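You operate a simulated robot arm through the tools that you are given. There is no shell and no other tool. Be economical: measure what you need, move in short steps, check, and stop when the job is done.

You are at the controls of a simulated robot arm. One attempt, no reset.

TASK
Put things in order on the long bench top. At the end: the gold brass weight from the long bench top stands where the orange torch stood; the silver metal block stands where the gold brass weight stood; the grey stand stands where the red strap stood; the orange torch stands where the grey stand stood; the red strap stands on top of the teal pack; whatever was shut is shut again. Leave all else as you found it, and nothing knocked over.
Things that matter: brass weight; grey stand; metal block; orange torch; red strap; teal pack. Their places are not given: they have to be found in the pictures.

The check looks at the end state, three seconds after you hand in, the way a careful person would. Anything else that was tipped, shoved, dropped, spilled or broken makes it a failure.

THE ROBOT
A 6-joint arm with a two-finger gripper, fixed in place. Base frame: the origin is at the foot of the arm, x ahead of it, y to its left, z up; the work surface is at about z = 0. Lengths are in m, angles in rad, forces in N, time in s.
With the tool pointing down near the work surface it reaches from about 0.18 to 0.48 m from the base axis. Its first joint turns from -1.152 to 1.152 rad. Payload 1.76 kg.
The tool frame sits at the grasp point between the pads (the TCP): z along the fingers, y along the line on which they close. The tips reach 0.029 m beyond it. The gripper opens to 0.082 m. The gripper's body begins 0.058 m behind the TCP.
Orientation is that of the tool frame in the base frame, as [roll, pitch, yaw] about the fixed x, y, z axes, in that order (R = Rz(yaw) Ry(pitch) Rx(roll)). With the fingers straight down and closing along the base's y, the tool's x points along the base's -x, its y along +y and its z along -z.

THE INTERFACE
- The arm moves only by the tool arm_command. Its argument "steps" is a list of rows, each an object (a shift or turn left out is 0, a gripper value left out holds the last) with "delta_pos": the shift along the tool's x, y, z in units of 400 mm (1.0 is 400 mm), a list of three; "dr": the turn, a rotation vector about the tool's x, y, z in units of 45 degrees (1.0 is 45 degrees), a list of three; "fingers": the opening, from 0 (shut) to 1 (fully open). In form: [{"delta_pos": [dx, dy, dz], "dr": [ax, ay, az], "fingers": fingers}, ...]. A call has 1 to 12 rows; each row is the pose to reach, as a shift and turn from the pose commanded when the call began, along the tool's axes at that moment. A call with a number of a shift or a turn outside -1 to 1 is refused whole. Each row takes 0.2 s and may step no farther than 0.05 m and 0.15 rad from the row before; otherwise, or with a gripper value out of range, the whole call is refused. A pose out of reach is approached as far as the arm can. The call stops where the force on the tool passes 40 N (or 10 N more than at its start, if that is more) or the arm is blocked; 0.2 s more then pass. Each finger halts on what it meets, pressing with about 30 N; the grip force reading is that of the motor and also rises with nothing between the fingers. The clock runs only during rows and for 0.2 s after the last one: add rows that repeat a pose to give the fingers time. It gives the time, the measured TCP pose, the force on the tool (base axes), the opening and the grip force at its end, in the units of the frame above (readings bear some noise), with the torque about the TCP (base axes, N m) and any sound that the robot's microphone picked up.
- Cameras (640 x 400 px; columns grow to the right, rows downward): "scene" is fixed at [0.0446, 0.3332, 0.4115]; the picture's right is [-0.84, -0.55, 0.00], its down [-0.38, 0.57, -0.73] and it looks along [0.40, -0.61, -0.68] (base axes); focal length 225 px, centre (320, 200). "wrist" rides on the gripper at [0.079, 0.004, -0.089] in the tool frame; the picture's right is [-0.05, 1.00, 0.00], its down [-0.71, -0.04, -0.71] and it looks along [-0.71, -0.04, 0.71] (tool axes); focal length 256 px, centre (320, 200).
- get_image(camera): a new picture of that camera. The clock stands still meanwhile.
- point_at(camera, pixels): for up to 12 pixels [column, row] of the newest picture of that camera ("zoom" is the newest enlarged one), the place [x, y, z] in the base frame of the surface seen there, good to about 0.002 m. The clock stands still meanwhile.
- close_up(camera, box): a new picture of the part [left, top, right, bottom] of that camera's present view, enlarged. The clock stands still meanwhile.
- job_done(): hands the job in; it is judged then, once.

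Work in short steps. Measure before you move; look again where a grasp or a placing could have gone wrong, and mend it. You have 80 turns and 38 pictures in all, those below and enlarged ones among them. Open the gripper and draw the arm clear of the work before you hand the job in, unless the task says otherwise; then end with one line.

The tools are called after "Call:" as a command line: name --argument value ..., lists and objects as JSON in quotes. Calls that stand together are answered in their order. arm_command: Moves the arm, as the interface text tells. Its arguments: {"type":"object","properties":{"steps":{"type":"array","items":{"type":"object","properties":{"delta_pos":{"type":"array","items":{"type":"number"}},"dr":{"type":"array","items":{"type":"number"}},"fingers":{"type":"number"}}}}},"required":["steps"]} The other tools are called the same way: get_image (camera) takes a picture; point_at (camera, pixels) gives the place of the surface under pixels of a picture; close_up (camera, box) takes an enlarged picture of a part of a camera's view; job_done () hands the job in.

At the start:

```text
time_s: 0.0
ee_pos: [0.3366, -0.0511, 0.2429]
orientation: [-3.142, -0.002, 3.141]
contact_force: [-0.2, 0.9, 0.7]
wrist_torque: [0.01, -0.01, -0.03]
width: 0.0821
gripper_force: 0.1
```

scene: 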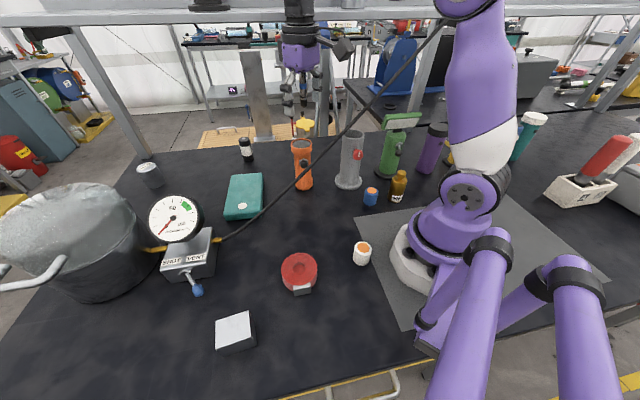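
wrist: 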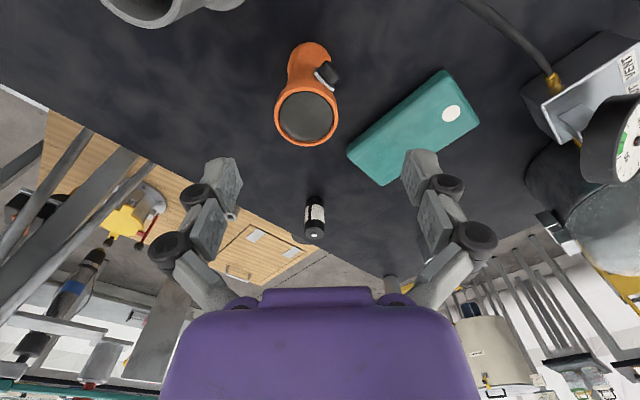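

The scene picture shows the torch near (303,165), the stand near (350,160), the strap near (299,272), the pack near (245,195) and the block near (235,332). The brass weight may be near (398,185), so I enlarge those areas.

Call:
close_up --camera "scene" --box '[220, 100, 460, 250]'

Call:
close_up --camera "scene" --box '[120, 220, 400, 395]'

```text
2.67 times, centred on (340, 175) of scene
```

zoom: 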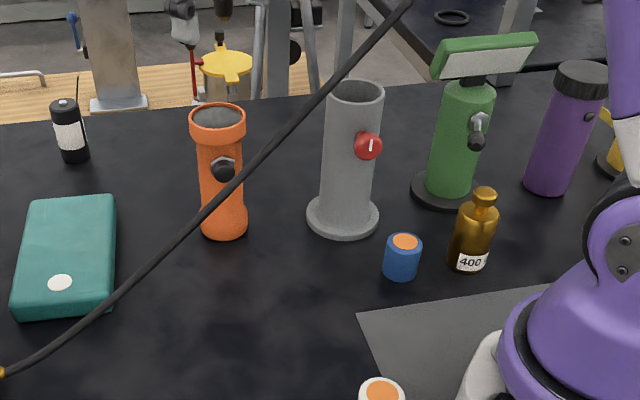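

```text
2.29 times, centred on (260, 308) of scene
```

zoom: 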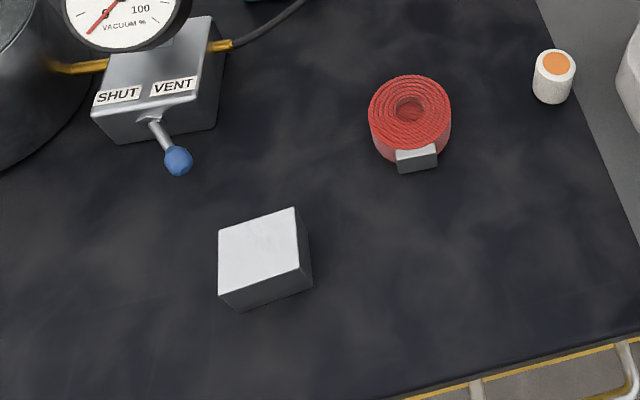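

The gold item near (398,185) is labelled 400 and something yellow shows behind the arm at (450,158). I enlarge both, plus the pot area, to settle which is the brass weight and what is "shut".

Call:
close_up --camera "scene" --box '[360, 110, 480, 210]'

Call:
close_up --camera "scene" --box '[0, 130, 240, 310]'

Call:
point_at --camera "scene" --pixels '[[398, 188], [398, 175], [303, 150], [303, 186], [352, 140], [347, 186], [299, 270], [245, 185], [236, 325], [299, 289], [450, 158]]'

```text
4.00 times, centred on (420, 160) of scene
```

zoom: 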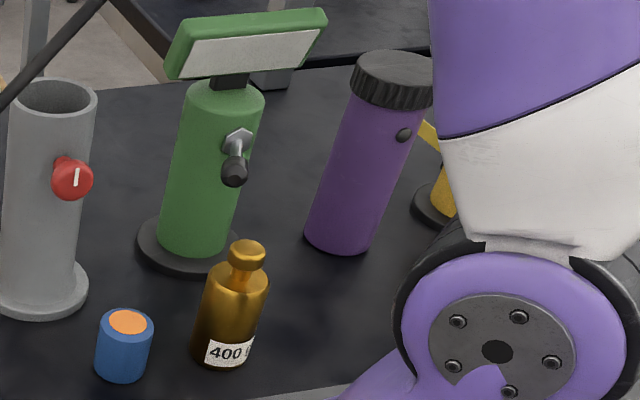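

```text
2.22 times, centred on (120, 220) of scene
```

zoom: 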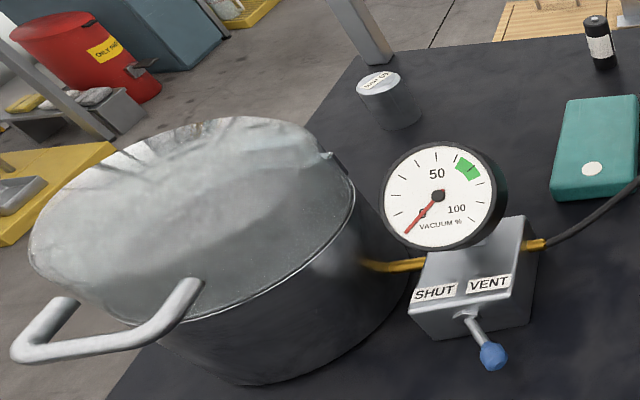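

```text
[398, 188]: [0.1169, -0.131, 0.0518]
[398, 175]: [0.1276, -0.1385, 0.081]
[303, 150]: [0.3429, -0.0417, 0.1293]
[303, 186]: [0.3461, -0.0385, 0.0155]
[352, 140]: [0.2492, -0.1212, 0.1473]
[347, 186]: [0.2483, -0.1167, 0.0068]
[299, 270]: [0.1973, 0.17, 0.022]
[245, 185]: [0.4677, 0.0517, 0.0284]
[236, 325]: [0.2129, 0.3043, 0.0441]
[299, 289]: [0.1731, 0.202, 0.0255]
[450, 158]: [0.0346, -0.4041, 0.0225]
```

The weight is the gold knob-topped piece marked "400" at (398,185), and the six items are all in the open. I measure edges of the items and the height of the hose, which crosses around (350,125), (300,180) and (400,50).

Call:
point_at --camera "scene" --pixels '[[218, 323], [247, 314], [249, 336], [220, 346], [257, 222], [283, 193], [325, 152], [380, 91], [420, 42], [299, 256], [284, 270], [315, 270]]'

Call:
point_at --camera "scene" --pixels '[[233, 177], [261, 175], [262, 210], [227, 214], [240, 206], [303, 143], [293, 147], [312, 147], [341, 135], [361, 135], [335, 182], [361, 182]]'

Call:
point_at --camera "scene" --pixels '[[402, 173], [402, 180], [393, 190], [406, 190], [397, 200], [296, 281], [303, 292], [310, 290], [303, 287], [370, 190], [370, 205], [362, 246]]'

```text
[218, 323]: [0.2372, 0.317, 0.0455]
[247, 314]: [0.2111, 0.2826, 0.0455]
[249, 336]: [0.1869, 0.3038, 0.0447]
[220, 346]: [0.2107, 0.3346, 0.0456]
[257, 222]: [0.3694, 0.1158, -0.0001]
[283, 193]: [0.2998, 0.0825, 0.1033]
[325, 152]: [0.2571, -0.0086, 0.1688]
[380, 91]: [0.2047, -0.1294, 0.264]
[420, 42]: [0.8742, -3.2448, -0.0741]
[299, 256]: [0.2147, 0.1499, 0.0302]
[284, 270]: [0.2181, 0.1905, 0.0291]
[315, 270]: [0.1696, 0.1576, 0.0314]
```

```text
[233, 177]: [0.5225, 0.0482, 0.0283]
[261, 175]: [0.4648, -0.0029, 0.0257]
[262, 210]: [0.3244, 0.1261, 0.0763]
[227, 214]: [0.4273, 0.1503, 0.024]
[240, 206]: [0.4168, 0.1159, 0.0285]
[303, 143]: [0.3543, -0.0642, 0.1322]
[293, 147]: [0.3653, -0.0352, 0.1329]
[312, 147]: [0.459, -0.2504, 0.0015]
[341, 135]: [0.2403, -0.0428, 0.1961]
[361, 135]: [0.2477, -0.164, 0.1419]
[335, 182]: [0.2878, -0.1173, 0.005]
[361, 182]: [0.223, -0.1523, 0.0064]
```

```text
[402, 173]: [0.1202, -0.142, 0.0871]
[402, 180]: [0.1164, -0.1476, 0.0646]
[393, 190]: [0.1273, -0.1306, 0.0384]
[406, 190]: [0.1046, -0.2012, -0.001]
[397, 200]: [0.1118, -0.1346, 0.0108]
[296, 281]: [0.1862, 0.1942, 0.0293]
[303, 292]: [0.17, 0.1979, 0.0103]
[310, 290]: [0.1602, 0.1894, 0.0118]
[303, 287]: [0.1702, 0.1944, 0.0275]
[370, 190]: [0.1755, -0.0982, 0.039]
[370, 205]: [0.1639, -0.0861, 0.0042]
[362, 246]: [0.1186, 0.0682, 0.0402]
```

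The hose is in the air, rising from about (0.32, 0.13, 0.08) to (0.20, -0.13, 0.26), so it could obstruct the arm. I enlarge its upper end to see where it goes.

Call:
close_up --camera "scene" --box '[340, 0, 480, 110]'

Call:
close_up --camera "scene" --box '[240, 0, 400, 130]'

```text
3.64 times, centred on (410, 55) of scene
```

zoom: 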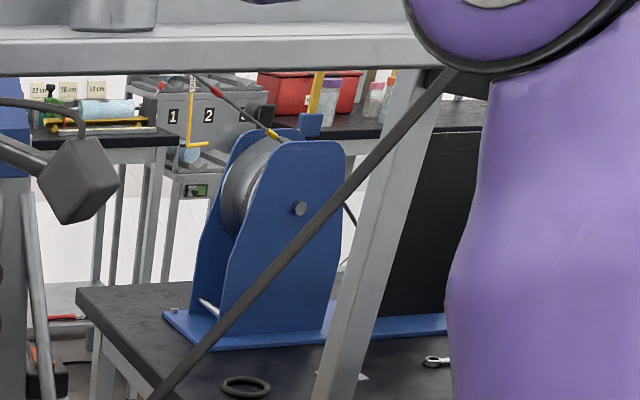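

```text
3.08 times, centred on (320, 65) of scene
```

zoom: 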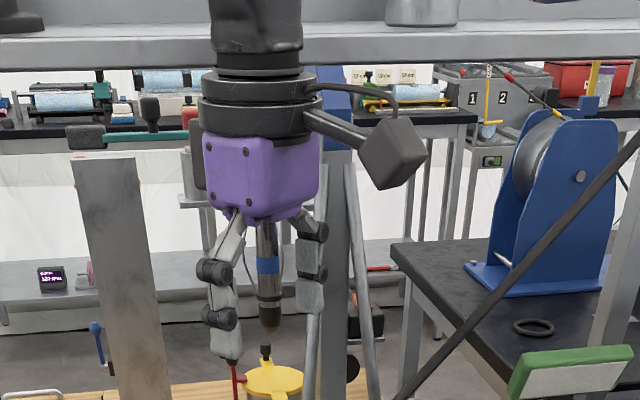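

The hose runs up to behind or onto the elbow at about (440,25). I measure along its upper stretch.

Call:
point_at --camera "scene" --pixels '[[441, 24], [443, 22], [438, 27], [432, 33], [426, 39], [414, 53], [405, 62], [396, 73], [250, 228], [240, 234], [230, 238]]'

```text
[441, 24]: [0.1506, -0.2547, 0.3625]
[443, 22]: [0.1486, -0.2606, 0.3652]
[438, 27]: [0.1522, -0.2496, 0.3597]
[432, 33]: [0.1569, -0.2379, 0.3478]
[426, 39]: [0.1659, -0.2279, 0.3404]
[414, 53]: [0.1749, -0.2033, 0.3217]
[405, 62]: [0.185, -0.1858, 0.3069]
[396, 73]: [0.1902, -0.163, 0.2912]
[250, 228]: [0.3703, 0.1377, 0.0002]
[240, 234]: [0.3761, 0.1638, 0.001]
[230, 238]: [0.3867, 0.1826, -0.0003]
```

The hose is a taut line from about (0.33, 0.13, 0.07) to (0.15, -0.26, 0.365), and I will stay above or around it. I start with the strap, since no buffer is needed if I go strap, stand, torch, weight, block, and I move at the present height to above it.

Call:
arm_command --steps '[{"delta_pos": [0.06, 0.094, 0], "dr": [0, 0, 0.085]}, {"delta_pos": [0.119, 0.1875, 0], "dr": [0, 0, 0.17]}, {"delta_pos": [0.179, 0.281, 0], "dr": [0, 0, 0.255]}, {"delta_pos": [0.238, 0.375, 0], "dr": [0, 0, 0.34]}, {"delta_pos": [0.298, 0.469, 0], "dr": [0, 0, 0.425]}, {"delta_pos": [0.357, 0.5625, 0], "dr": [0, 0, 0.509]}, {"delta_pos": [0.357, 0.5625, 0], "dr": [0, 0, 0.509], "fingers": 1}]'

Call:
get_image --camera "wrist"

Call:
get_image --camera "scene"

```text
time_s: 1.6
ee_pos: [0.1934, 0.1744, 0.2427]
orientation: [-3.141, 0.001, 2.741]
contact_force: [-1.4, 0.4, -0.3]
wrist_torque: [0.02, 0.0, 0.02]
width: 0.0821
gripper_force: 0.0
```

```text
29 pictures are left
```

wrist: 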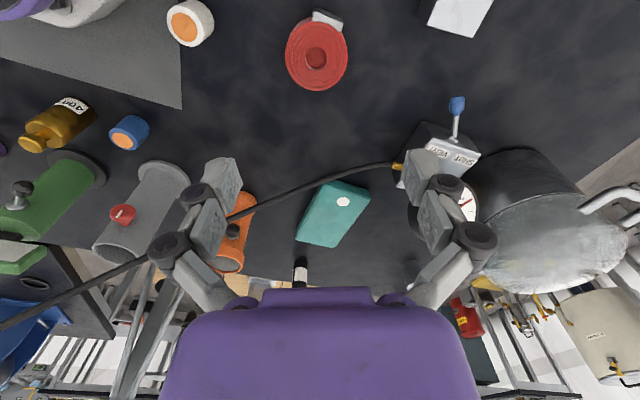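

```text
28 pictures are left
```

scene: 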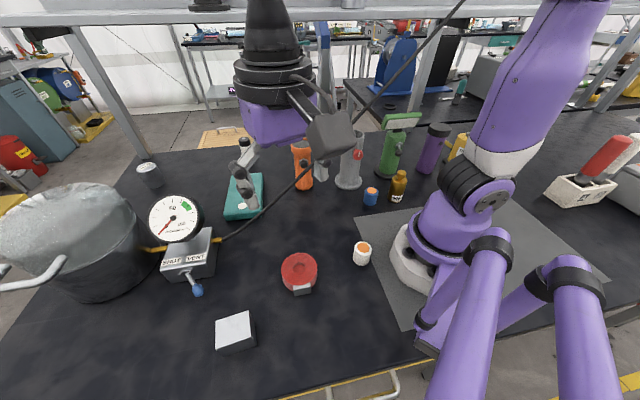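

The strap shows at (316,55) in the wrist picture, right below. I measure its edges to centre the grasp, along with other items visible from here.

Call:
point_at --camera "wrist" --pixels '[[289, 50], [344, 48], [317, 20], [316, 82], [316, 56], [327, 17], [300, 215], [333, 187], [365, 192], [335, 236], [305, 240], [343, 202]]'

Call:
point_at --camera "wrist" --pixels '[[250, 208], [280, 195], [320, 178], [350, 168], [380, 165], [398, 164], [130, 262], [60, 300], [235, 220], [170, 190], [185, 175]]'

```text
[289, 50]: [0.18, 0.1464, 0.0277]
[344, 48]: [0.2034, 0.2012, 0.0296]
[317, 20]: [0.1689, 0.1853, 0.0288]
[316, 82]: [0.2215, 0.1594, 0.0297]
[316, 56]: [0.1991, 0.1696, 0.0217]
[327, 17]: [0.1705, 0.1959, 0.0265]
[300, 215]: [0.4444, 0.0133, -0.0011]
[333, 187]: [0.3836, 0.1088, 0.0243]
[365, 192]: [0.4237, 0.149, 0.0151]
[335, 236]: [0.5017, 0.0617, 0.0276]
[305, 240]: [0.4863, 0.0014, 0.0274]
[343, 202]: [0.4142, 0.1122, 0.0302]
```

```text
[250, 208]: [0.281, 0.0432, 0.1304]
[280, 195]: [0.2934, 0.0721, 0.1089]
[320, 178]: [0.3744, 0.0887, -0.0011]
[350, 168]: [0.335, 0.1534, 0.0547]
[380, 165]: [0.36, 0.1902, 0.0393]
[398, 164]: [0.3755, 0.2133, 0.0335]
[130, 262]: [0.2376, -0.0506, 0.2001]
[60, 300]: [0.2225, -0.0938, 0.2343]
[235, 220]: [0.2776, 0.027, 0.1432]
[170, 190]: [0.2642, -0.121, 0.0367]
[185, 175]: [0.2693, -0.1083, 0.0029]
```

The strap is centred at (0.194, 0.173), about 0.06 wide and 0.03 high, and the TCP is above it within 2 mm. I descend to z 0.036 and close.

Call:
arm_command --steps '[{"delta_pos": [0, 0, 0.11], "fingers": 1}, {"delta_pos": [0, 0, 0.22]}, {"delta_pos": [0, 0, 0.33]}, {"delta_pos": [0, 0, 0.43]}, {"delta_pos": [0, 0, 0.49]}, {"delta_pos": [0, 0, 0.518]}, {"delta_pos": [0, 0, 0.518], "fingers": 0}, {"delta_pos": [0, 0, 0.518], "fingers": 0}, {"delta_pos": [0, 0, 0.518], "fingers": 0}]'

```text
time_s: 3.6
ee_pos: [0.1956, 0.1742, 0.0338]
orientation: [-3.141, 0.002, 2.743]
contact_force: [2.7, -1.7, 7.6]
wrist_torque: [-0.15, 0.05, 0.05]
width: 0.067
gripper_force: 30.3
```

The grip holds at 0.067 m. I lift to about z 0.2 and carry it over the low part of the hose to the middle of the pack at (0.446, 0.074).

Call:
arm_command --steps '[{"delta_pos": [0, 0, -0.1]}, {"delta_pos": [0, 0, -0.2]}, {"delta_pos": [0, 0, -0.3]}, {"delta_pos": [0, 0, -0.41]}, {"delta_pos": [-0.113, 0.002, -0.41]}, {"delta_pos": [-0.226, 0.005, -0.41]}, {"delta_pos": [-0.339, 0.007, -0.41]}, {"delta_pos": [-0.452, 0.01, -0.41]}, {"delta_pos": [-0.565, 0.012, -0.41]}, {"delta_pos": [-0.679, 0.0145, -0.41]}, {"delta_pos": [-0.679, 0.0145, -0.41]}]'

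Call:
get_image --camera "wrist"

```text
time_s: 6.0
ee_pos: [0.44, 0.0711, 0.1966]
orientation: [3.14, -0.004, 2.743]
contact_force: [-0.4, -0.7, -0.4]
wrist_torque: [-0.02, -0.01, 0.01]
width: 0.0
gripper_force: 28.7
out of reach, approached as far as the arm can: row 10, 11
```

```text
27 pictures are left
```

wrist: 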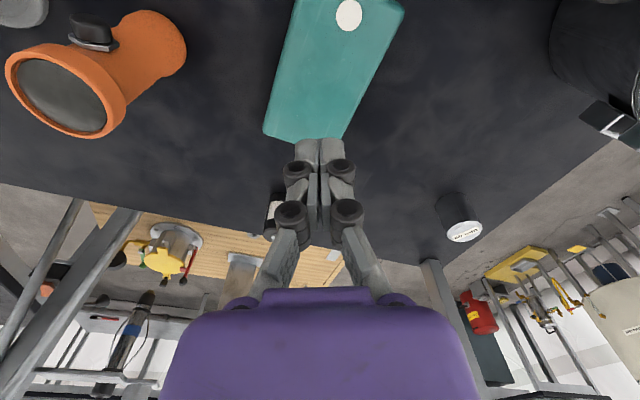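

The opening reads 0.0 and no strap shows between the fingers, so it slipped. I look for it in the scene picture.

Call:
get_image --camera "scene"

```text
26 pictures are left
```

scene: 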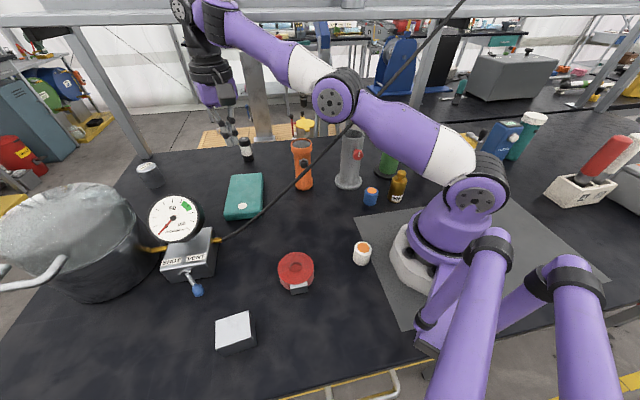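

The strap dropped almost in its place, now near (296,271), still flat. I enlarge it to measure its shape and the buckle better.

Call:
close_up --camera "scene" --box '[264, 242, 328, 302]'

```text
6.67 times, centred on (296, 272) of scene
```

zoom: 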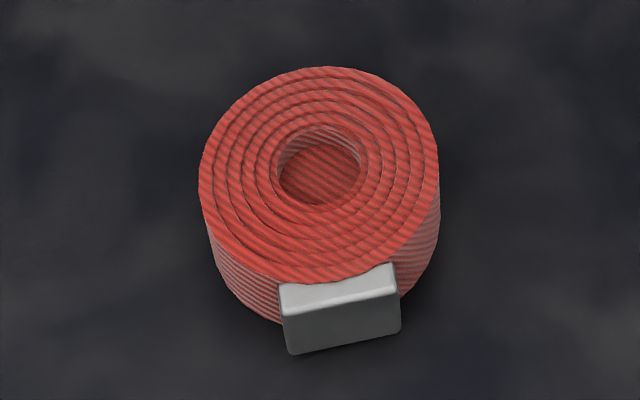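

Call:
point_at --camera "zoom" --pixels '[[205, 170], [433, 170], [320, 72], [300, 278], [283, 288], [395, 268], [290, 350], [398, 332], [320, 175], [320, 240], [250, 100], [400, 100]]'

```text
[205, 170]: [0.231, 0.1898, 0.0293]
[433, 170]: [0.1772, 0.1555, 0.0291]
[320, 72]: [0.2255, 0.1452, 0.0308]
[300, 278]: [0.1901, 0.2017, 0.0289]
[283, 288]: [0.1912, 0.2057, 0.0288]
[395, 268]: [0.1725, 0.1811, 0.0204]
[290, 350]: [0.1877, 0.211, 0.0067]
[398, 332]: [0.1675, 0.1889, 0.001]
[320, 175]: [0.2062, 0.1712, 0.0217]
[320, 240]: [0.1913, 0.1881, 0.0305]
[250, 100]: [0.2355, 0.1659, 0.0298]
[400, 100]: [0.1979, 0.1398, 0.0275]
```

The coil is about 0.066 across, now centred near (0.206, 0.172), with the buckle at about 133°. I go back above it with the fingers open and turn so the closing axis is square to the buckle.

Call:
arm_command --steps '[{"delta_pos": [0.106, 0.001, 0], "dr": [0, 0, 0.09], "fingers": 1}, {"delta_pos": [0.212, 0.002, 0], "dr": [0, 0, 0.18]}, {"delta_pos": [0.318, 0.003, 0], "dr": [0, 0, 0.27]}, {"delta_pos": [0.424, 0.004, 0], "dr": [0, 0, 0.36]}, {"delta_pos": [0.53, 0.005, 0], "dr": [0, 0, 0.45]}, {"delta_pos": [0.636, 0.0055, 0], "dr": [0, 0, 0.535]}, {"delta_pos": [0.636, 0.0055, 0], "dr": [0, 0, 0.535]}]'

```text
time_s: 7.6
ee_pos: [0.2034, 0.1745, 0.1966]
orientation: [3.141, 0.0, 2.32]
contact_force: [-0.3, 0.2, -0.9]
wrist_torque: [0.02, -0.02, 0.04]
width: 0.0817
gripper_force: 0.1
```

I correct by a few millimetres, descend to z 0.031 so the tips reach near the bench, and close.

Call:
arm_command --steps '[{"delta_pos": [-0.01, 0.001, 0.1]}, {"delta_pos": [-0.01, 0.001, 0.2]}, {"delta_pos": [-0.01, 0.001, 0.3]}, {"delta_pos": [-0.01, 0.001, 0.37]}, {"delta_pos": [-0.01, 0.001, 0.4]}, {"delta_pos": [-0.01, 0.001, 0.413]}, {"delta_pos": [-0.01, 0.001, 0.413]}]'

Call:
arm_command --steps '[{"fingers": 0.7}, {"fingers": 0.4}, {"fingers": 0}, {"fingers": 0}, {"fingers": 0}]'

Call:
close_up --camera "scene" --box '[232, 202, 360, 322]'

```text
time_s: 9.2
ee_pos: [0.2076, 0.1707, 0.0313]
orientation: [3.142, 0.003, 2.32]
contact_force: [0.1, -0.5, 0.1]
wrist_torque: [0.02, 0.07, -0.03]
width: 0.0821
gripper_force: 0.1
```

```text
time_s: 10.4
ee_pos: [0.2086, 0.1705, 0.0317]
orientation: [-3.14, 0.001, 2.321]
contact_force: [-1.2, -1.4, 16.4]
wrist_torque: [-0.16, 0.18, -0.04]
width: 0.067
gripper_force: 29.7
```

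```text
3.33 times, centred on (296, 262) of scene
```

zoom: 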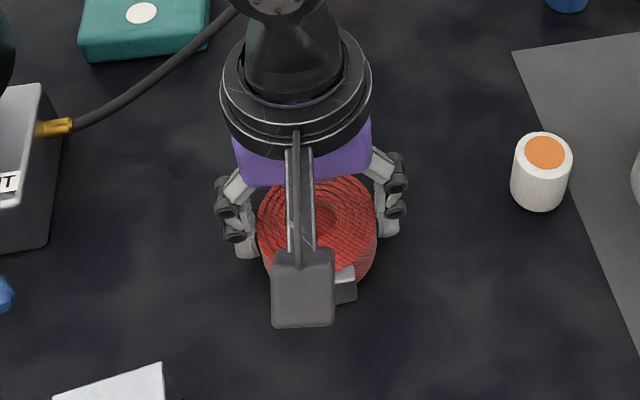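

The grip is square on the coil, but 16 N upward shows the tips press on the bench. I lift a little, slowly, and check that it holds.

Call:
arm_command --steps '[{"delta_pos": [0, 0, -0.005]}, {"delta_pos": [0, 0, -0.01]}, {"delta_pos": [0, 0, -0.02]}, {"delta_pos": [0, 0, -0.035]}, {"delta_pos": [0, 0, -0.055]}, {"delta_pos": [0, 0, -0.08]}, {"delta_pos": [0, 0, -0.08]}]'

Call:
close_up --camera "scene" --box '[232, 202, 360, 322]'

```text
time_s: 12.0
ee_pos: [0.2073, 0.1721, 0.063]
orientation: [3.141, 0.0, 2.321]
contact_force: [-0.1, -0.5, -0.6]
wrist_torque: [0.02, -0.01, -0.02]
width: 0.0669
gripper_force: 30.5
```

```text
3.33 times, centred on (296, 262) of scene
```

zoom: 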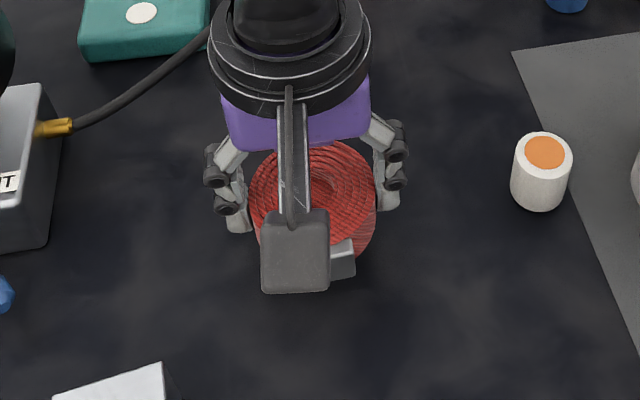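

The strap lifts cleanly. I raise it to about z 0.16 and carry it to the pack with smaller steps.

Call:
arm_command --steps '[{"delta_pos": [0, 0, -0.06]}, {"delta_pos": [0, 0, -0.12]}, {"delta_pos": [0, 0, -0.18]}, {"delta_pos": [0, 0, -0.2425]}, {"delta_pos": [-0.082, 0.037, -0.2425]}, {"delta_pos": [-0.164, 0.075, -0.2425]}, {"delta_pos": [-0.246, 0.112, -0.2425]}, {"delta_pos": [-0.328, 0.149, -0.2425]}, {"delta_pos": [-0.41, 0.186, -0.2425]}, {"delta_pos": [-0.492, 0.224, -0.2425]}, {"delta_pos": [-0.574, 0.261, -0.2425]}, {"delta_pos": [-0.574, 0.261, -0.2425]}]'

Call:
get_image --camera "wrist"

```text
time_s: 14.6
ee_pos: [0.4405, 0.0751, 0.1598]
orientation: [-3.14, 0.0, 2.323]
contact_force: [-0.1, -0.1, -2.0]
wrist_torque: [0.02, 0.0, 0.01]
width: 0.0668
gripper_force: 30.6
```

```text
22 pictures are left
```

wrist: 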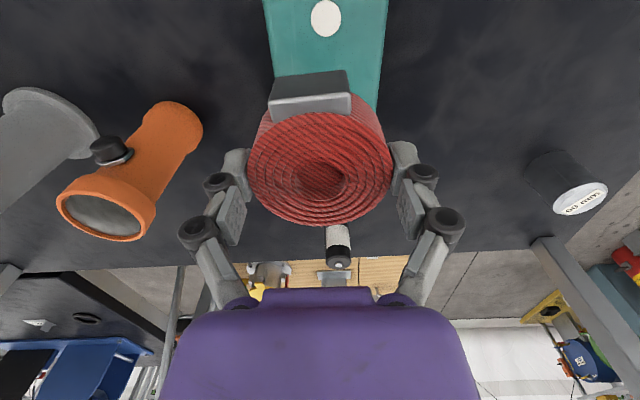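

The strap is over the pack, about 6 mm off across its width. I shift and descend until the strap sits on it, around TCP z 0.062.

Call:
arm_command --steps '[{"delta_pos": [0, 0.015, 0.07]}, {"delta_pos": [0, 0.015, 0.14]}, {"delta_pos": [0, 0.015, 0.19]}, {"delta_pos": [0, 0.015, 0.22]}, {"delta_pos": [0, 0.015, 0.235]}, {"delta_pos": [0, 0.015, 0.242]}, {"delta_pos": [0, 0.015, 0.242]}]'

```text
time_s: 16.2
ee_pos: [0.4459, 0.0781, 0.0641]
orientation: [-3.141, -0.001, 2.321]
contact_force: [0.0, -0.6, -1.3]
wrist_torque: [0.0, -0.02, 0.0]
width: 0.0668
gripper_force: 29.6
```

There is no contact yet at z 0.064, so I lower in 1 mm steps and read the force.

Call:
arm_command --steps '[{"delta_pos": [0, 0, 0.0025]}, {"delta_pos": [0, 0, 0.005]}, {"delta_pos": [0, 0, 0.0075]}, {"delta_pos": [0, 0, 0.0075]}]'

Call:
close_up --camera "scene" --box '[190, 130, 310, 240]'

```text
time_s: 17.2
ee_pos: [0.4472, 0.0798, 0.0607]
orientation: [3.141, 0.001, 2.32]
contact_force: [0.3, -0.2, -0.2]
wrist_torque: [-0.01, -0.01, -0.01]
width: 0.0666
gripper_force: 30.9
```

```text
3.64 times, centred on (250, 185) of scene
```

zoom: 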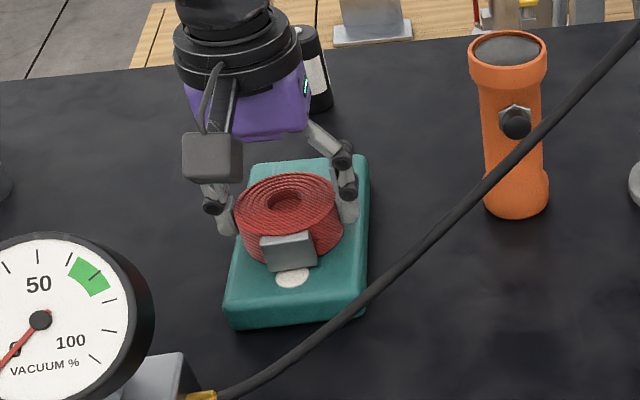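

The strap is about on the pack. I lower another 2 mm to feel contact.

Call:
arm_command --steps '[{"delta_pos": [0, 0, 0.0025]}, {"delta_pos": [0, 0, 0.005]}, {"delta_pos": [0, 0, 0.005]}]'

```text
time_s: 18.0
ee_pos: [0.4462, 0.0779, 0.0599]
orientation: [3.14, 0.002, 2.32]
contact_force: [-3.5, -0.9, 14.4]
wrist_torque: [-0.02, 0.18, -0.03]
width: 0.0672
gripper_force: 29.9
```

Contact is at 14 N, so I open slowly and rise straight up.

Call:
arm_command --steps '[{"delta_pos": [0, 0, -0.002], "fingers": 0.85}, {"delta_pos": [0, 0, -0.002], "fingers": 0.92}, {"delta_pos": [0, 0, -0.002], "fingers": 1}, {"delta_pos": [0, 0, -0.02], "fingers": 1}, {"delta_pos": [0, 0, -0.06]}, {"delta_pos": [0, 0, -0.14]}, {"delta_pos": [0, 0, -0.24]}, {"delta_pos": [0, 0, -0.33]}]'

Call:
get_image --camera "scene"

```text
time_s: 19.8
ee_pos: [0.4419, 0.074, 0.1898]
orientation: [-3.141, -0.001, 2.322]
contact_force: [0.1, -0.3, -0.2]
wrist_torque: [0.01, -0.02, 0.02]
width: 0.0821
gripper_force: 0.1
out of reach, approached as far as the arm can: row 8
```

```text
20 pictures are left
```

scene: 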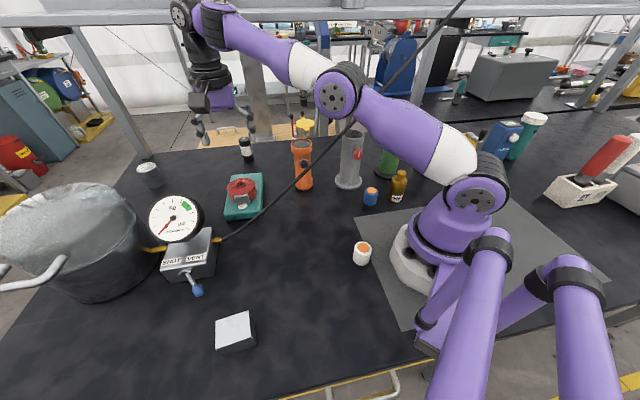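

The strap sits on the pack and the bench place is free. Before moving to the stand, I measure its knob at (358,155), its tube sides and the torch body.

Call:
point_at --camera "scene" --pixels '[[358, 154], [360, 153], [354, 154], [350, 165], [343, 165], [357, 167], [344, 145], [352, 137], [303, 163], [297, 170], [310, 170], [306, 161]]'

Call:
point_at --camera "scene" --pixels '[[352, 131], [345, 132], [360, 132], [303, 140], [296, 141], [309, 141], [303, 189], [297, 187], [309, 187], [241, 192], [246, 205], [245, 150]]'

```text
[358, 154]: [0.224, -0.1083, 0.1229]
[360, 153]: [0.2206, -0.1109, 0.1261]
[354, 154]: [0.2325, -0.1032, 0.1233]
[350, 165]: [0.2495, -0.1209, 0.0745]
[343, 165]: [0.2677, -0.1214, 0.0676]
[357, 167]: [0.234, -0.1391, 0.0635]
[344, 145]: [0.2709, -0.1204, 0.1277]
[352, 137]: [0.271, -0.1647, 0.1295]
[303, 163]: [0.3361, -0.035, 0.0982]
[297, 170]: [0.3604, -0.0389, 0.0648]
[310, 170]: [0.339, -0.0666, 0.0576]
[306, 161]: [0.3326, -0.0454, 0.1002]
```

```text
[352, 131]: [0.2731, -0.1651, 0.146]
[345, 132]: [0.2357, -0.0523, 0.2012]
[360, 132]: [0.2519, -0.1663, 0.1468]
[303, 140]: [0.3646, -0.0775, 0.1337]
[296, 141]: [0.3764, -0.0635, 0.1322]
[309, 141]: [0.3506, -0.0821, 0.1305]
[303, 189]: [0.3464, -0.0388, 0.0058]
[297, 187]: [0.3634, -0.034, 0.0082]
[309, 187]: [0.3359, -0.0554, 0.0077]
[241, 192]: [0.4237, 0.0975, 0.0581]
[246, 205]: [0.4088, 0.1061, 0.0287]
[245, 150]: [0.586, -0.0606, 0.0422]
```

The stand's tube is centred at about (0.2595, -0.143) with radius 0.025, and its knob points to 132°, toward the hose. I will grip it with the camera turned to the outer (-y) side at yaw offset about 100°, so I start turning while drawing back to (0.38, 0, 0.24).

Call:
arm_command --steps '[{"delta_pos": [-0.005, -0.04, -0.02], "dr": [0, 0, -0.16]}, {"delta_pos": [-0.01, -0.08, -0.04], "dr": [0, 0, -0.32]}, {"delta_pos": [-0.015, -0.12, -0.06], "dr": [0, 0, -0.48]}, {"delta_pos": [-0.02, -0.16, -0.085], "dr": [0, 0, -0.64]}, {"delta_pos": [-0.025, -0.2, -0.105], "dr": [0, 0, -0.8]}, {"delta_pos": [-0.03, -0.24, -0.125], "dr": [0, 0, -0.955]}, {"delta_pos": [-0.03, -0.24, -0.125], "dr": [0, 0, -0.955]}]'

Call:
arm_command --steps '[{"dr": [0, 0, -0.16]}, {"dr": [0, 0, -0.32]}, {"dr": [0, 0, -0.48]}, {"dr": [0, 0, -0.64]}, {"dr": [0, 0, -0.8]}, {"dr": [0, 0, -0.96]}, {"dr": [0, 0, -0.96]}]'

Call:
arm_command --steps '[{"dr": [0, 0, -0.16]}, {"dr": [0, 0, -0.32]}, {"dr": [0, 0, -0.48]}, {"dr": [0, 0, -0.64]}, {"dr": [0, 0, -0.8]}, {"dr": [0, 0, -0.96]}, {"dr": [0, 0, -0.96]}]'

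```text
time_s: 21.4
ee_pos: [0.3788, 0.0045, 0.2393]
orientation: [3.141, 0.001, 3.074]
contact_force: [-0.7, -0.2, -0.2]
wrist_torque: [-0.04, 0.02, -0.02]
width: 0.0821
gripper_force: 0.1
```

```text
time_s: 23.0
ee_pos: [0.3792, 0.0037, 0.2388]
orientation: [3.14, 0.0, -2.454]
contact_force: [-0.9, -0.6, 0.2]
wrist_torque: [-0.01, 0.01, 0.0]
width: 0.0817
gripper_force: 0.0
```

```text
time_s: 24.6
ee_pos: [0.3794, 0.0035, 0.2401]
orientation: [-3.141, 0.001, -1.703]
contact_force: [0.7, -1.2, 0.9]
wrist_torque: [0.0, 0.0, 0.02]
width: 0.0822
gripper_force: 0.1
```

Yaw offset is now 82°. I move over the stand at z 0.25 while finishing the turn to about 100°.

Call:
arm_command --steps '[{"delta_pos": [0.081, 0.05, -0.005], "dr": [0, 0, -0.08]}, {"delta_pos": [0.161, 0.1, -0.01], "dr": [0, 0, -0.16]}, {"delta_pos": [0.242, 0.149, -0.015], "dr": [0, 0, -0.24]}, {"delta_pos": [0.322, 0.199, -0.02], "dr": [0, 0, -0.32]}, {"delta_pos": [0.4025, 0.248, -0.025], "dr": [0, 0, -0.39]}, {"delta_pos": [0.4025, 0.248, -0.025], "dr": [0, 0, -0.39]}]'

Call:
get_image --camera "wrist"

Call:
get_image --camera "scene"

```text
time_s: 26.0
ee_pos: [0.2605, -0.1456, 0.2495]
orientation: [-3.14, -0.001, -1.396]
contact_force: [0.3, -0.2, 0.4]
wrist_torque: [0.01, 0.0, -0.01]
width: 0.0817
gripper_force: 0.0
```

```text
19 pictures are left
```

wrist: 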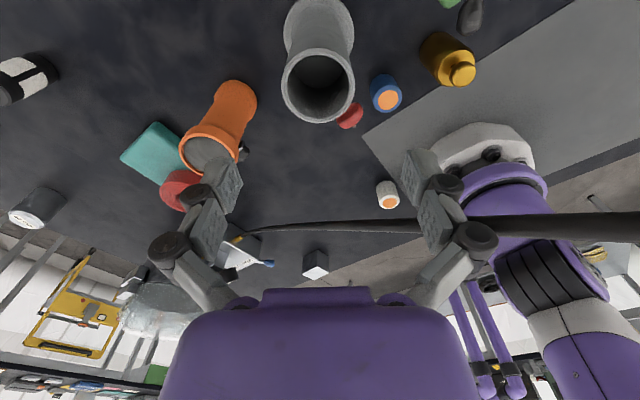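

```text
18 pictures are left
```

scene: 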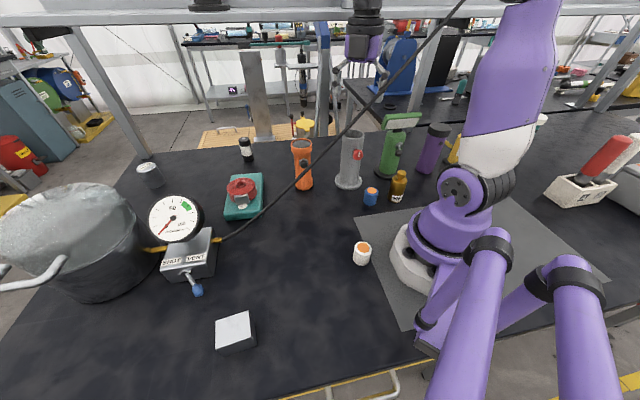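

The stand's open rim is seen at (318,85) in the wrist picture. I measure the rim, and the hose in this view, to place the fingers.

Call:
point_at --camera "wrist" --pixels '[[285, 88], [351, 88], [318, 119], [318, 55], [300, 112], [336, 112], [300, 62], [336, 62], [350, 116], [310, 230], [400, 227], [560, 226]]'

```text
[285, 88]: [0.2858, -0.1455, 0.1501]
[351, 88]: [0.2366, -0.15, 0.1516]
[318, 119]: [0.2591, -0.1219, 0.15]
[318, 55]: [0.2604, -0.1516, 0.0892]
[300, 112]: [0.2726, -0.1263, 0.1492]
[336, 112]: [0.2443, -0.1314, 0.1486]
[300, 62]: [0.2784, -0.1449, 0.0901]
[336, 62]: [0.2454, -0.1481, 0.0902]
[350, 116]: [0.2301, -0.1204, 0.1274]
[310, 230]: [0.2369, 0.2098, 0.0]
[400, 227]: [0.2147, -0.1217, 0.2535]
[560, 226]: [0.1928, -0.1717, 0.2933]
```

The rim centre is (0.261, -0.1465), top z 0.15, and the TCP is over it. I lower halfway first, watching for contact with the hose.

Call:
arm_command --steps '[{"delta_pos": [0, 0, 0.05]}, {"delta_pos": [0, 0, 0.1]}, {"delta_pos": [0, 0, 0.15]}, {"delta_pos": [0, 0, 0.2]}, {"delta_pos": [0, 0, 0.2]}]'

Call:
close_up --camera "scene" --box '[280, 0, 480, 200]'

```text
time_s: 27.2
ee_pos: [0.2578, -0.1437, 0.1698]
orientation: [-3.141, 0.0, -1.399]
contact_force: [0.0, -0.4, -0.5]
wrist_torque: [0.03, 0.0, 0.01]
width: 0.082
gripper_force: 0.1
```

```text
2.00 times, centred on (380, 100) of scene
```

zoom: 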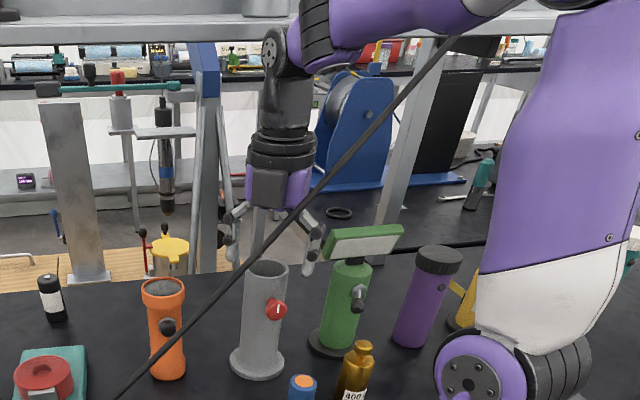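

The wrist is well clear: the forearm runs high above the hose. I go on down to z about 0.127 and close on the tube.

Call:
arm_command --steps '[{"delta_pos": [0, 0, 0.04]}, {"delta_pos": [0, 0, 0.08]}, {"delta_pos": [0, 0, 0.108]}, {"delta_pos": [0, 0, 0.108], "fingers": 0.7}, {"delta_pos": [0, 0, 0.108], "fingers": 0.5}, {"delta_pos": [0, 0, 0.108], "fingers": 0.2}, {"delta_pos": [0, 0, 0.108], "fingers": 0}, {"delta_pos": [0, 0, 0.108], "fingers": 0}]'

```text
time_s: 29.0
ee_pos: [0.259, -0.1424, 0.128]
orientation: [-3.14, -0.002, -1.396]
contact_force: [4.9, 0.8, 11.0]
wrist_torque: [-0.21, -0.17, 0.06]
width: 0.0532
gripper_force: 29.6
```

The grip is at 0.053 m. I lift 2 cm slowly and look.

Call:
arm_command --steps '[{"delta_pos": [0, 0, -0.005]}, {"delta_pos": [0, 0, -0.012]}, {"delta_pos": [0, 0, -0.025]}, {"delta_pos": [0, 0, -0.05]}, {"delta_pos": [0, 0, -0.05]}]'

Call:
close_up --camera "scene" --box '[280, 60, 440, 220]'

```text
time_s: 30.2
ee_pos: [0.2605, -0.1417, 0.1457]
orientation: [-3.141, 0.0, -1.398]
contact_force: [0.3, 0.5, -2.5]
wrist_torque: [0.01, 0.03, 0.0]
width: 0.0528
gripper_force: 30.2
```

```text
2.50 times, centred on (360, 140) of scene
```

zoom: 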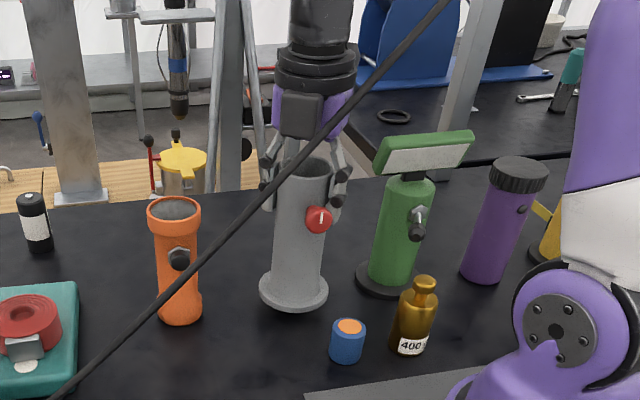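

The stand hangs upright 2 cm up. Its knob would meet the hose if raised here, so I first draw it to x 0.315, then raise it to z 0.285 and carry it to about (0.345, 0.05).

Call:
arm_command --steps '[{"delta_pos": [0.033, -0.063, -0.018]}, {"delta_pos": [0.066, -0.1255, -0.036]}, {"delta_pos": [0.066, -0.1255, -0.115]}, {"delta_pos": [0.066, -0.1255, -0.195]}, {"delta_pos": [0.066, -0.1255, -0.275]}, {"delta_pos": [0.066, -0.1255, -0.349]}, {"delta_pos": [-0.035, -0.1585, -0.349]}, {"delta_pos": [-0.136, -0.191, -0.349]}, {"delta_pos": [-0.237, -0.224, -0.349]}, {"delta_pos": [-0.338, -0.257, -0.349]}, {"delta_pos": [-0.438, -0.29, -0.349]}, {"delta_pos": [-0.438, -0.29, -0.349]}]'

Call:
get_image --camera "scene"

```text
time_s: 31.4
ee_pos: [0.3126, -0.1584, 0.2469]
orientation: [3.113, 0.017, -1.401]
contact_force: [1.2, -0.8, -4.8]
wrist_torque: [0.22, 0.11, 0.07]
width: 0.0532
gripper_force: 29.6
stopped in row 6: the force on the tool passed its limit at 82 N (the readings are from after the stop); the commanded pose is now the measured one
```

```text
15 pictures are left
```

scene: 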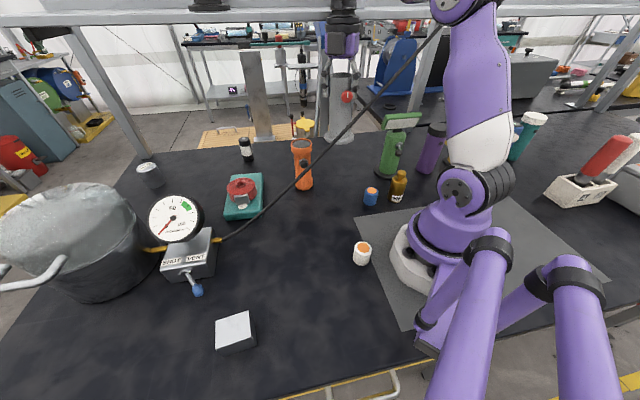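

The call stopped in row 6 on a hard contact at z about 0.25, with the wrist near the overhead beam at (340,10). I measure that beam and check the stand.

Call:
point_at --camera "scene" --pixels '[[200, 18], [280, 16], [390, 13], [300, 13], [210, 5], [345, 75], [345, 130], [347, 97], [342, 135], [330, 120], [340, 20], [350, 5]]'

Call:
close_up --camera "scene" --box '[260, 0, 460, 180]'

```text
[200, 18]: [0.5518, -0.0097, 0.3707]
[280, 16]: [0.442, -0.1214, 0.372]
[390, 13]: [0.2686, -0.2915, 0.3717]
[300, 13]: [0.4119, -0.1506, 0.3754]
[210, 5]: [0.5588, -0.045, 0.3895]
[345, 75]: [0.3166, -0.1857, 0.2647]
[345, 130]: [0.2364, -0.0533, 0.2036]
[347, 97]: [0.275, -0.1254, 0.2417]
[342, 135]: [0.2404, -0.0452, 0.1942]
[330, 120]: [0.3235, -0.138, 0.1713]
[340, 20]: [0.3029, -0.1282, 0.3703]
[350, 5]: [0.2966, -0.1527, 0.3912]
```

```text
2.22 times, centred on (360, 90) of scene
```

zoom: 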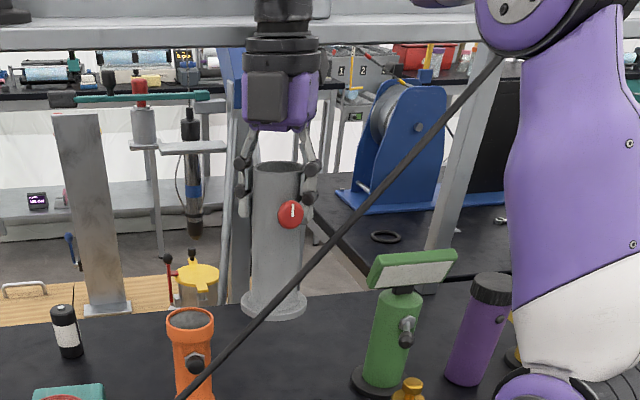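

A shelf runs at z 0.37 with its front edge from (0.55, -0.01) to (0.27, -0.29), and the gripper's camera touched it from below. The stand still hangs upright, so I back down slightly, level the tool, move away from the shelf to (0.285, -0.11), and only then rise.

Call:
arm_command --steps '[{"delta_pos": [0, 0, 0.02], "dr": [0.018, 0.011, 0]}, {"delta_pos": [0, 0, 0.03], "dr": [0.036, 0.022, 0]}, {"delta_pos": [-0.044, 0.016, 0.03], "dr": [0.036, 0.022, 0]}, {"delta_pos": [-0.088, 0.032, 0.02], "dr": [0.036, 0.022, 0]}, {"delta_pos": [-0.131, 0.047, 0.01], "dr": [0.036, 0.022, 0]}, {"delta_pos": [-0.131, 0.047, 0], "dr": [0.036, 0.022, 0]}, {"delta_pos": [-0.131, 0.047, 0], "dr": [0.036, 0.022, 0]}]'

Call:
arm_command --steps '[{"delta_pos": [0, 0, -0.025]}, {"delta_pos": [0, 0, -0.05]}, {"delta_pos": [0, 0, -0.075]}, {"delta_pos": [0, 0, -0.1]}, {"delta_pos": [0, 0, -0.1]}]'

Call:
close_up --camera "scene" --box '[240, 0, 440, 200]'

```text
time_s: 33.0
ee_pos: [0.2829, -0.1098, 0.2489]
orientation: [-3.139, 0.001, -1.401]
contact_force: [-1.3, 0.0, -2.7]
wrist_torque: [0.0, -0.02, -0.03]
width: 0.0529
gripper_force: 30.1
```

```text
time_s: 34.2
ee_pos: [0.2854, -0.1113, 0.2895]
orientation: [-3.14, 0.001, -1.402]
contact_force: [-0.2, -0.3, -1.9]
wrist_torque: [0.0, 0.04, -0.01]
width: 0.053
gripper_force: 30.0
```

```text
2.00 times, centred on (340, 100) of scene
```

zoom: 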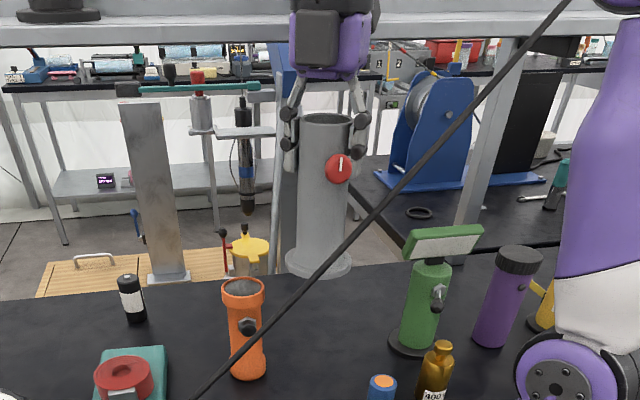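

The stand hangs straight with its foot at z 0.16, above the torch top and the low hose. I carry it round by (0.335, -0.02) and (0.335, 0.08) to above the strap's old place.

Call:
arm_command --steps '[{"delta_pos": [-0.068, -0.0535, 0]}, {"delta_pos": [-0.136, -0.107, 0]}, {"delta_pos": [-0.204, -0.1606, 0]}, {"delta_pos": [-0.286, -0.175, 0]}, {"delta_pos": [-0.369, -0.189, 0]}, {"delta_pos": [-0.451, -0.2026, 0]}, {"delta_pos": [-0.51, -0.142, 0]}, {"delta_pos": [-0.57, -0.081, 0]}, {"delta_pos": [-0.629, -0.02, 0]}, {"delta_pos": [-0.688, 0.041, 0]}, {"delta_pos": [-0.7475, 0.102, 0]}, {"delta_pos": [-0.7475, 0.102, 0]}]'

Call:
get_image --camera "scene"

```text
time_s: 36.9
ee_pos: [0.1975, 0.1764, 0.2912]
orientation: [-3.14, 0.001, -1.402]
contact_force: [-0.6, -0.2, -2.2]
wrist_torque: [0.03, -0.02, -0.02]
width: 0.0527
gripper_force: 30.2
```

```text
12 pictures are left
```

scene: 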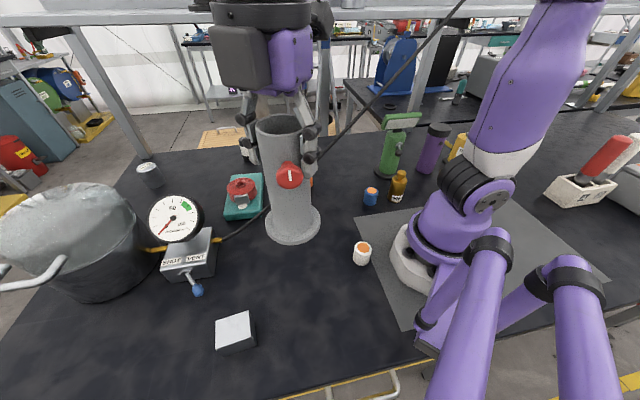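

The stand is over the spot, unobstructed. I measure its rim and foot to place its axis exactly.

Call:
point_at --camera "scene" --pixels '[[259, 126], [300, 126], [280, 136], [280, 118], [293, 243], [268, 226], [318, 224], [285, 200], [274, 160]]'

```text
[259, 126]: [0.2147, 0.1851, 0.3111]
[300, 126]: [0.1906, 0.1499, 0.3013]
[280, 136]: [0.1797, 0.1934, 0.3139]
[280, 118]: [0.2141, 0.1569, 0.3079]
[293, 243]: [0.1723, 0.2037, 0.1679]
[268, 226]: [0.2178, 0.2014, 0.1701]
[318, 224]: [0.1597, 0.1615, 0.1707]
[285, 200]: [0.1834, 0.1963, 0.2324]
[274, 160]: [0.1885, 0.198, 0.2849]
```

The stand's axis is at about (0.198, 0.1755) and its foot at z 0.163. I shift 4 mm and lower it to just above the bench.

Call:
arm_command --steps '[{"delta_pos": [0.0064, 0.0074, 0.08]}, {"delta_pos": [0.0064, 0.0074, 0.16]}, {"delta_pos": [0.0064, 0.0074, 0.24]}, {"delta_pos": [0.0064, 0.0074, 0.31]}, {"delta_pos": [0.0064, 0.0074, 0.36]}, {"delta_pos": [0.0064, 0.0074, 0.39]}, {"delta_pos": [0.0064, 0.0074, 0.4]}, {"delta_pos": [0.0064, 0.0074, 0.4]}]'

Call:
arm_command --steps '[{"delta_pos": [0, 0, 0.0025]}, {"delta_pos": [0, 0, 0.005]}, {"delta_pos": [0, 0, 0.005]}]'

```text
time_s: 38.6
ee_pos: [0.1919, 0.1719, 0.1285]
orientation: [-3.139, 0.002, -1.402]
contact_force: [-0.1, 0.9, -2.3]
wrist_torque: [0.01, 0.08, -0.01]
width: 0.0531
gripper_force: 29.9
```

```text
time_s: 39.5
ee_pos: [0.1917, 0.1734, 0.128]
orientation: [-3.14, 0.001, -1.403]
contact_force: [-0.2, 0.1, -2.9]
wrist_torque: [-0.03, 0.0, 0.01]
width: 0.053
gripper_force: 30.0
```

There is no contact yet, so I lower by a further 3 mm.

Call:
arm_command --steps '[{"delta_pos": [0, 0, 0.0025]}, {"delta_pos": [0, 0, 0.005]}, {"delta_pos": [0, 0, 0.0075]}, {"delta_pos": [0, 0, 0.0075]}]'

```text
time_s: 40.5
ee_pos: [0.1949, 0.1756, 0.1243]
orientation: [-3.139, 0.003, -1.4]
contact_force: [-7.0, 0.3, 19.7]
wrist_torque: [-0.03, 0.23, -0.09]
width: 0.0525
gripper_force: 29.8
```

It is down with 20 N. I ease off 1 mm, open, and rise straight up clear of the rim.

Call:
arm_command --steps '[{"delta_pos": [0, 0, -0.0035]}, {"delta_pos": [0, 0, -0.0035], "fingers": 0.75}, {"delta_pos": [0, 0, -0.0035], "fingers": 0.9}, {"delta_pos": [0, 0, -0.0035], "fingers": 1}, {"delta_pos": [0, 0, -0.0035], "fingers": 1}, {"delta_pos": [0, 0, -0.05]}, {"delta_pos": [0, 0, -0.14]}, {"delta_pos": [0, 0, -0.24]}, {"delta_pos": [0, 0, -0.34]}, {"delta_pos": [0, 0, -0.4]}, {"delta_pos": [0, 0, -0.4]}]'

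Call:
get_image --camera "scene"

```text
time_s: 42.9
ee_pos: [0.1929, 0.1747, 0.2855]
orientation: [-3.141, 0.004, -1.402]
contact_force: [0.5, 0.5, 0.2]
wrist_torque: [0.0, 0.0, -0.02]
width: 0.0818
gripper_force: 0.1
```

```text
11 pictures are left
```

scene: 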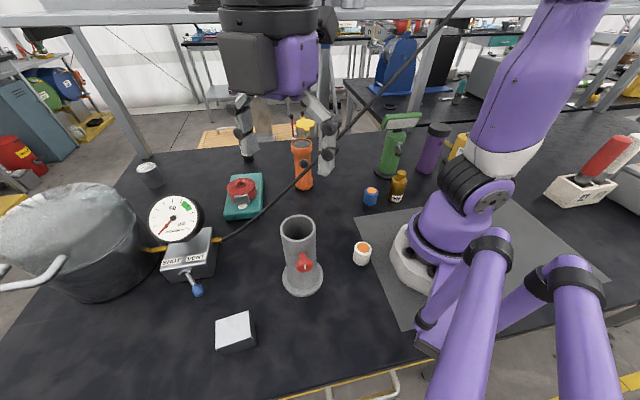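

The stand stands upright at the strap's old spot. I check its position, then go round over the low hose to above the torch at (0.36, -0.06), with the yaw offset at about 115° so fingers and camera avoid switch, hose and shelf.

Call:
point_at --camera "scene" --pixels '[[283, 279], [322, 277], [304, 296], [302, 250], [281, 226], [316, 226], [300, 269], [303, 161], [306, 163]]'

Call:
arm_command --steps '[{"delta_pos": [0.07, -0.075, 0]}, {"delta_pos": [0.14, -0.15, 0]}, {"delta_pos": [0.21, -0.225, 0]}, {"delta_pos": [0.2786, -0.3, 0]}, {"delta_pos": [0.371, -0.303, 0.03], "dr": [0, 0, -0.08]}, {"delta_pos": [0.464, -0.306, 0.06], "dr": [0, 0, -0.16]}, {"delta_pos": [0.556, -0.31, 0.095], "dr": [0, 0, -0.25]}, {"delta_pos": [0.649, -0.313, 0.126], "dr": [0, 0, -0.331]}, {"delta_pos": [0.649, -0.313, 0.126], "dr": [0, 0, -0.331]}]'

Call:
get_image --camera "wrist"

```text
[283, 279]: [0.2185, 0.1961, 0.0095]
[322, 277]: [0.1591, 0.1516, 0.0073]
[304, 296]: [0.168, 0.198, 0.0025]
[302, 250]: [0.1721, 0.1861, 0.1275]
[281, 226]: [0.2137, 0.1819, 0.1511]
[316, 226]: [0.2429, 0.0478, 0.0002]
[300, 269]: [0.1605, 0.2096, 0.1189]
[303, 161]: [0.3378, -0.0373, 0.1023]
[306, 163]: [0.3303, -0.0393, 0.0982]
```

```text
time_s: 44.9
ee_pos: [0.358, -0.0582, 0.2327]
orientation: [-3.14, 0.002, -1.14]
contact_force: [-1.0, 0.4, 0.7]
wrist_torque: [-0.01, 0.01, 0.0]
width: 0.082
gripper_force: 0.1
```

```text
10 pictures are left
```

wrist: 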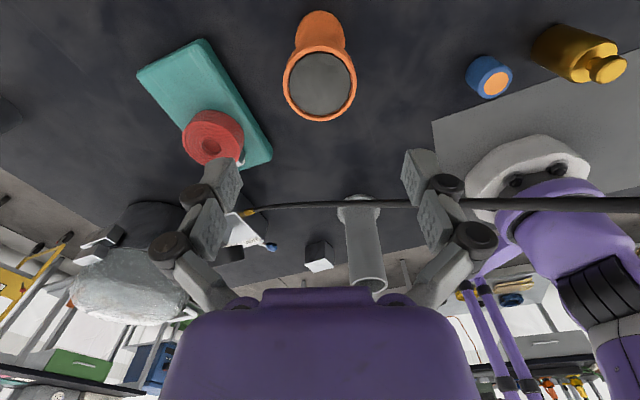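

The stand is at about (0.191, 0.172), within a few millimetres of the strap's old centre. In the wrist picture the torch head is centred near (320,84), so I measure its rim.

Call:
point_at --camera "wrist" --pixels '[[286, 86], [354, 86], [320, 118], [320, 52], [296, 62], [344, 62], [320, 84], [320, 30], [300, 20], [340, 20], [320, 15], [361, 215]]'

```text
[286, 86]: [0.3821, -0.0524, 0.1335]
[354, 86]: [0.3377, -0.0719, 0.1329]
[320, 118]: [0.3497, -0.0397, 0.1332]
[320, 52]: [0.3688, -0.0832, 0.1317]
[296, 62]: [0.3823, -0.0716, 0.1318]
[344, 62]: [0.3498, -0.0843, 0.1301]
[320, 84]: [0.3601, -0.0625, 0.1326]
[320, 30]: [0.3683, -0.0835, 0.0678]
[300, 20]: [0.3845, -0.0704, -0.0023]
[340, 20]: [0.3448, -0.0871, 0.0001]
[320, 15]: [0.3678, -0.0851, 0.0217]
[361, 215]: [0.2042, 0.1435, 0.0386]
```

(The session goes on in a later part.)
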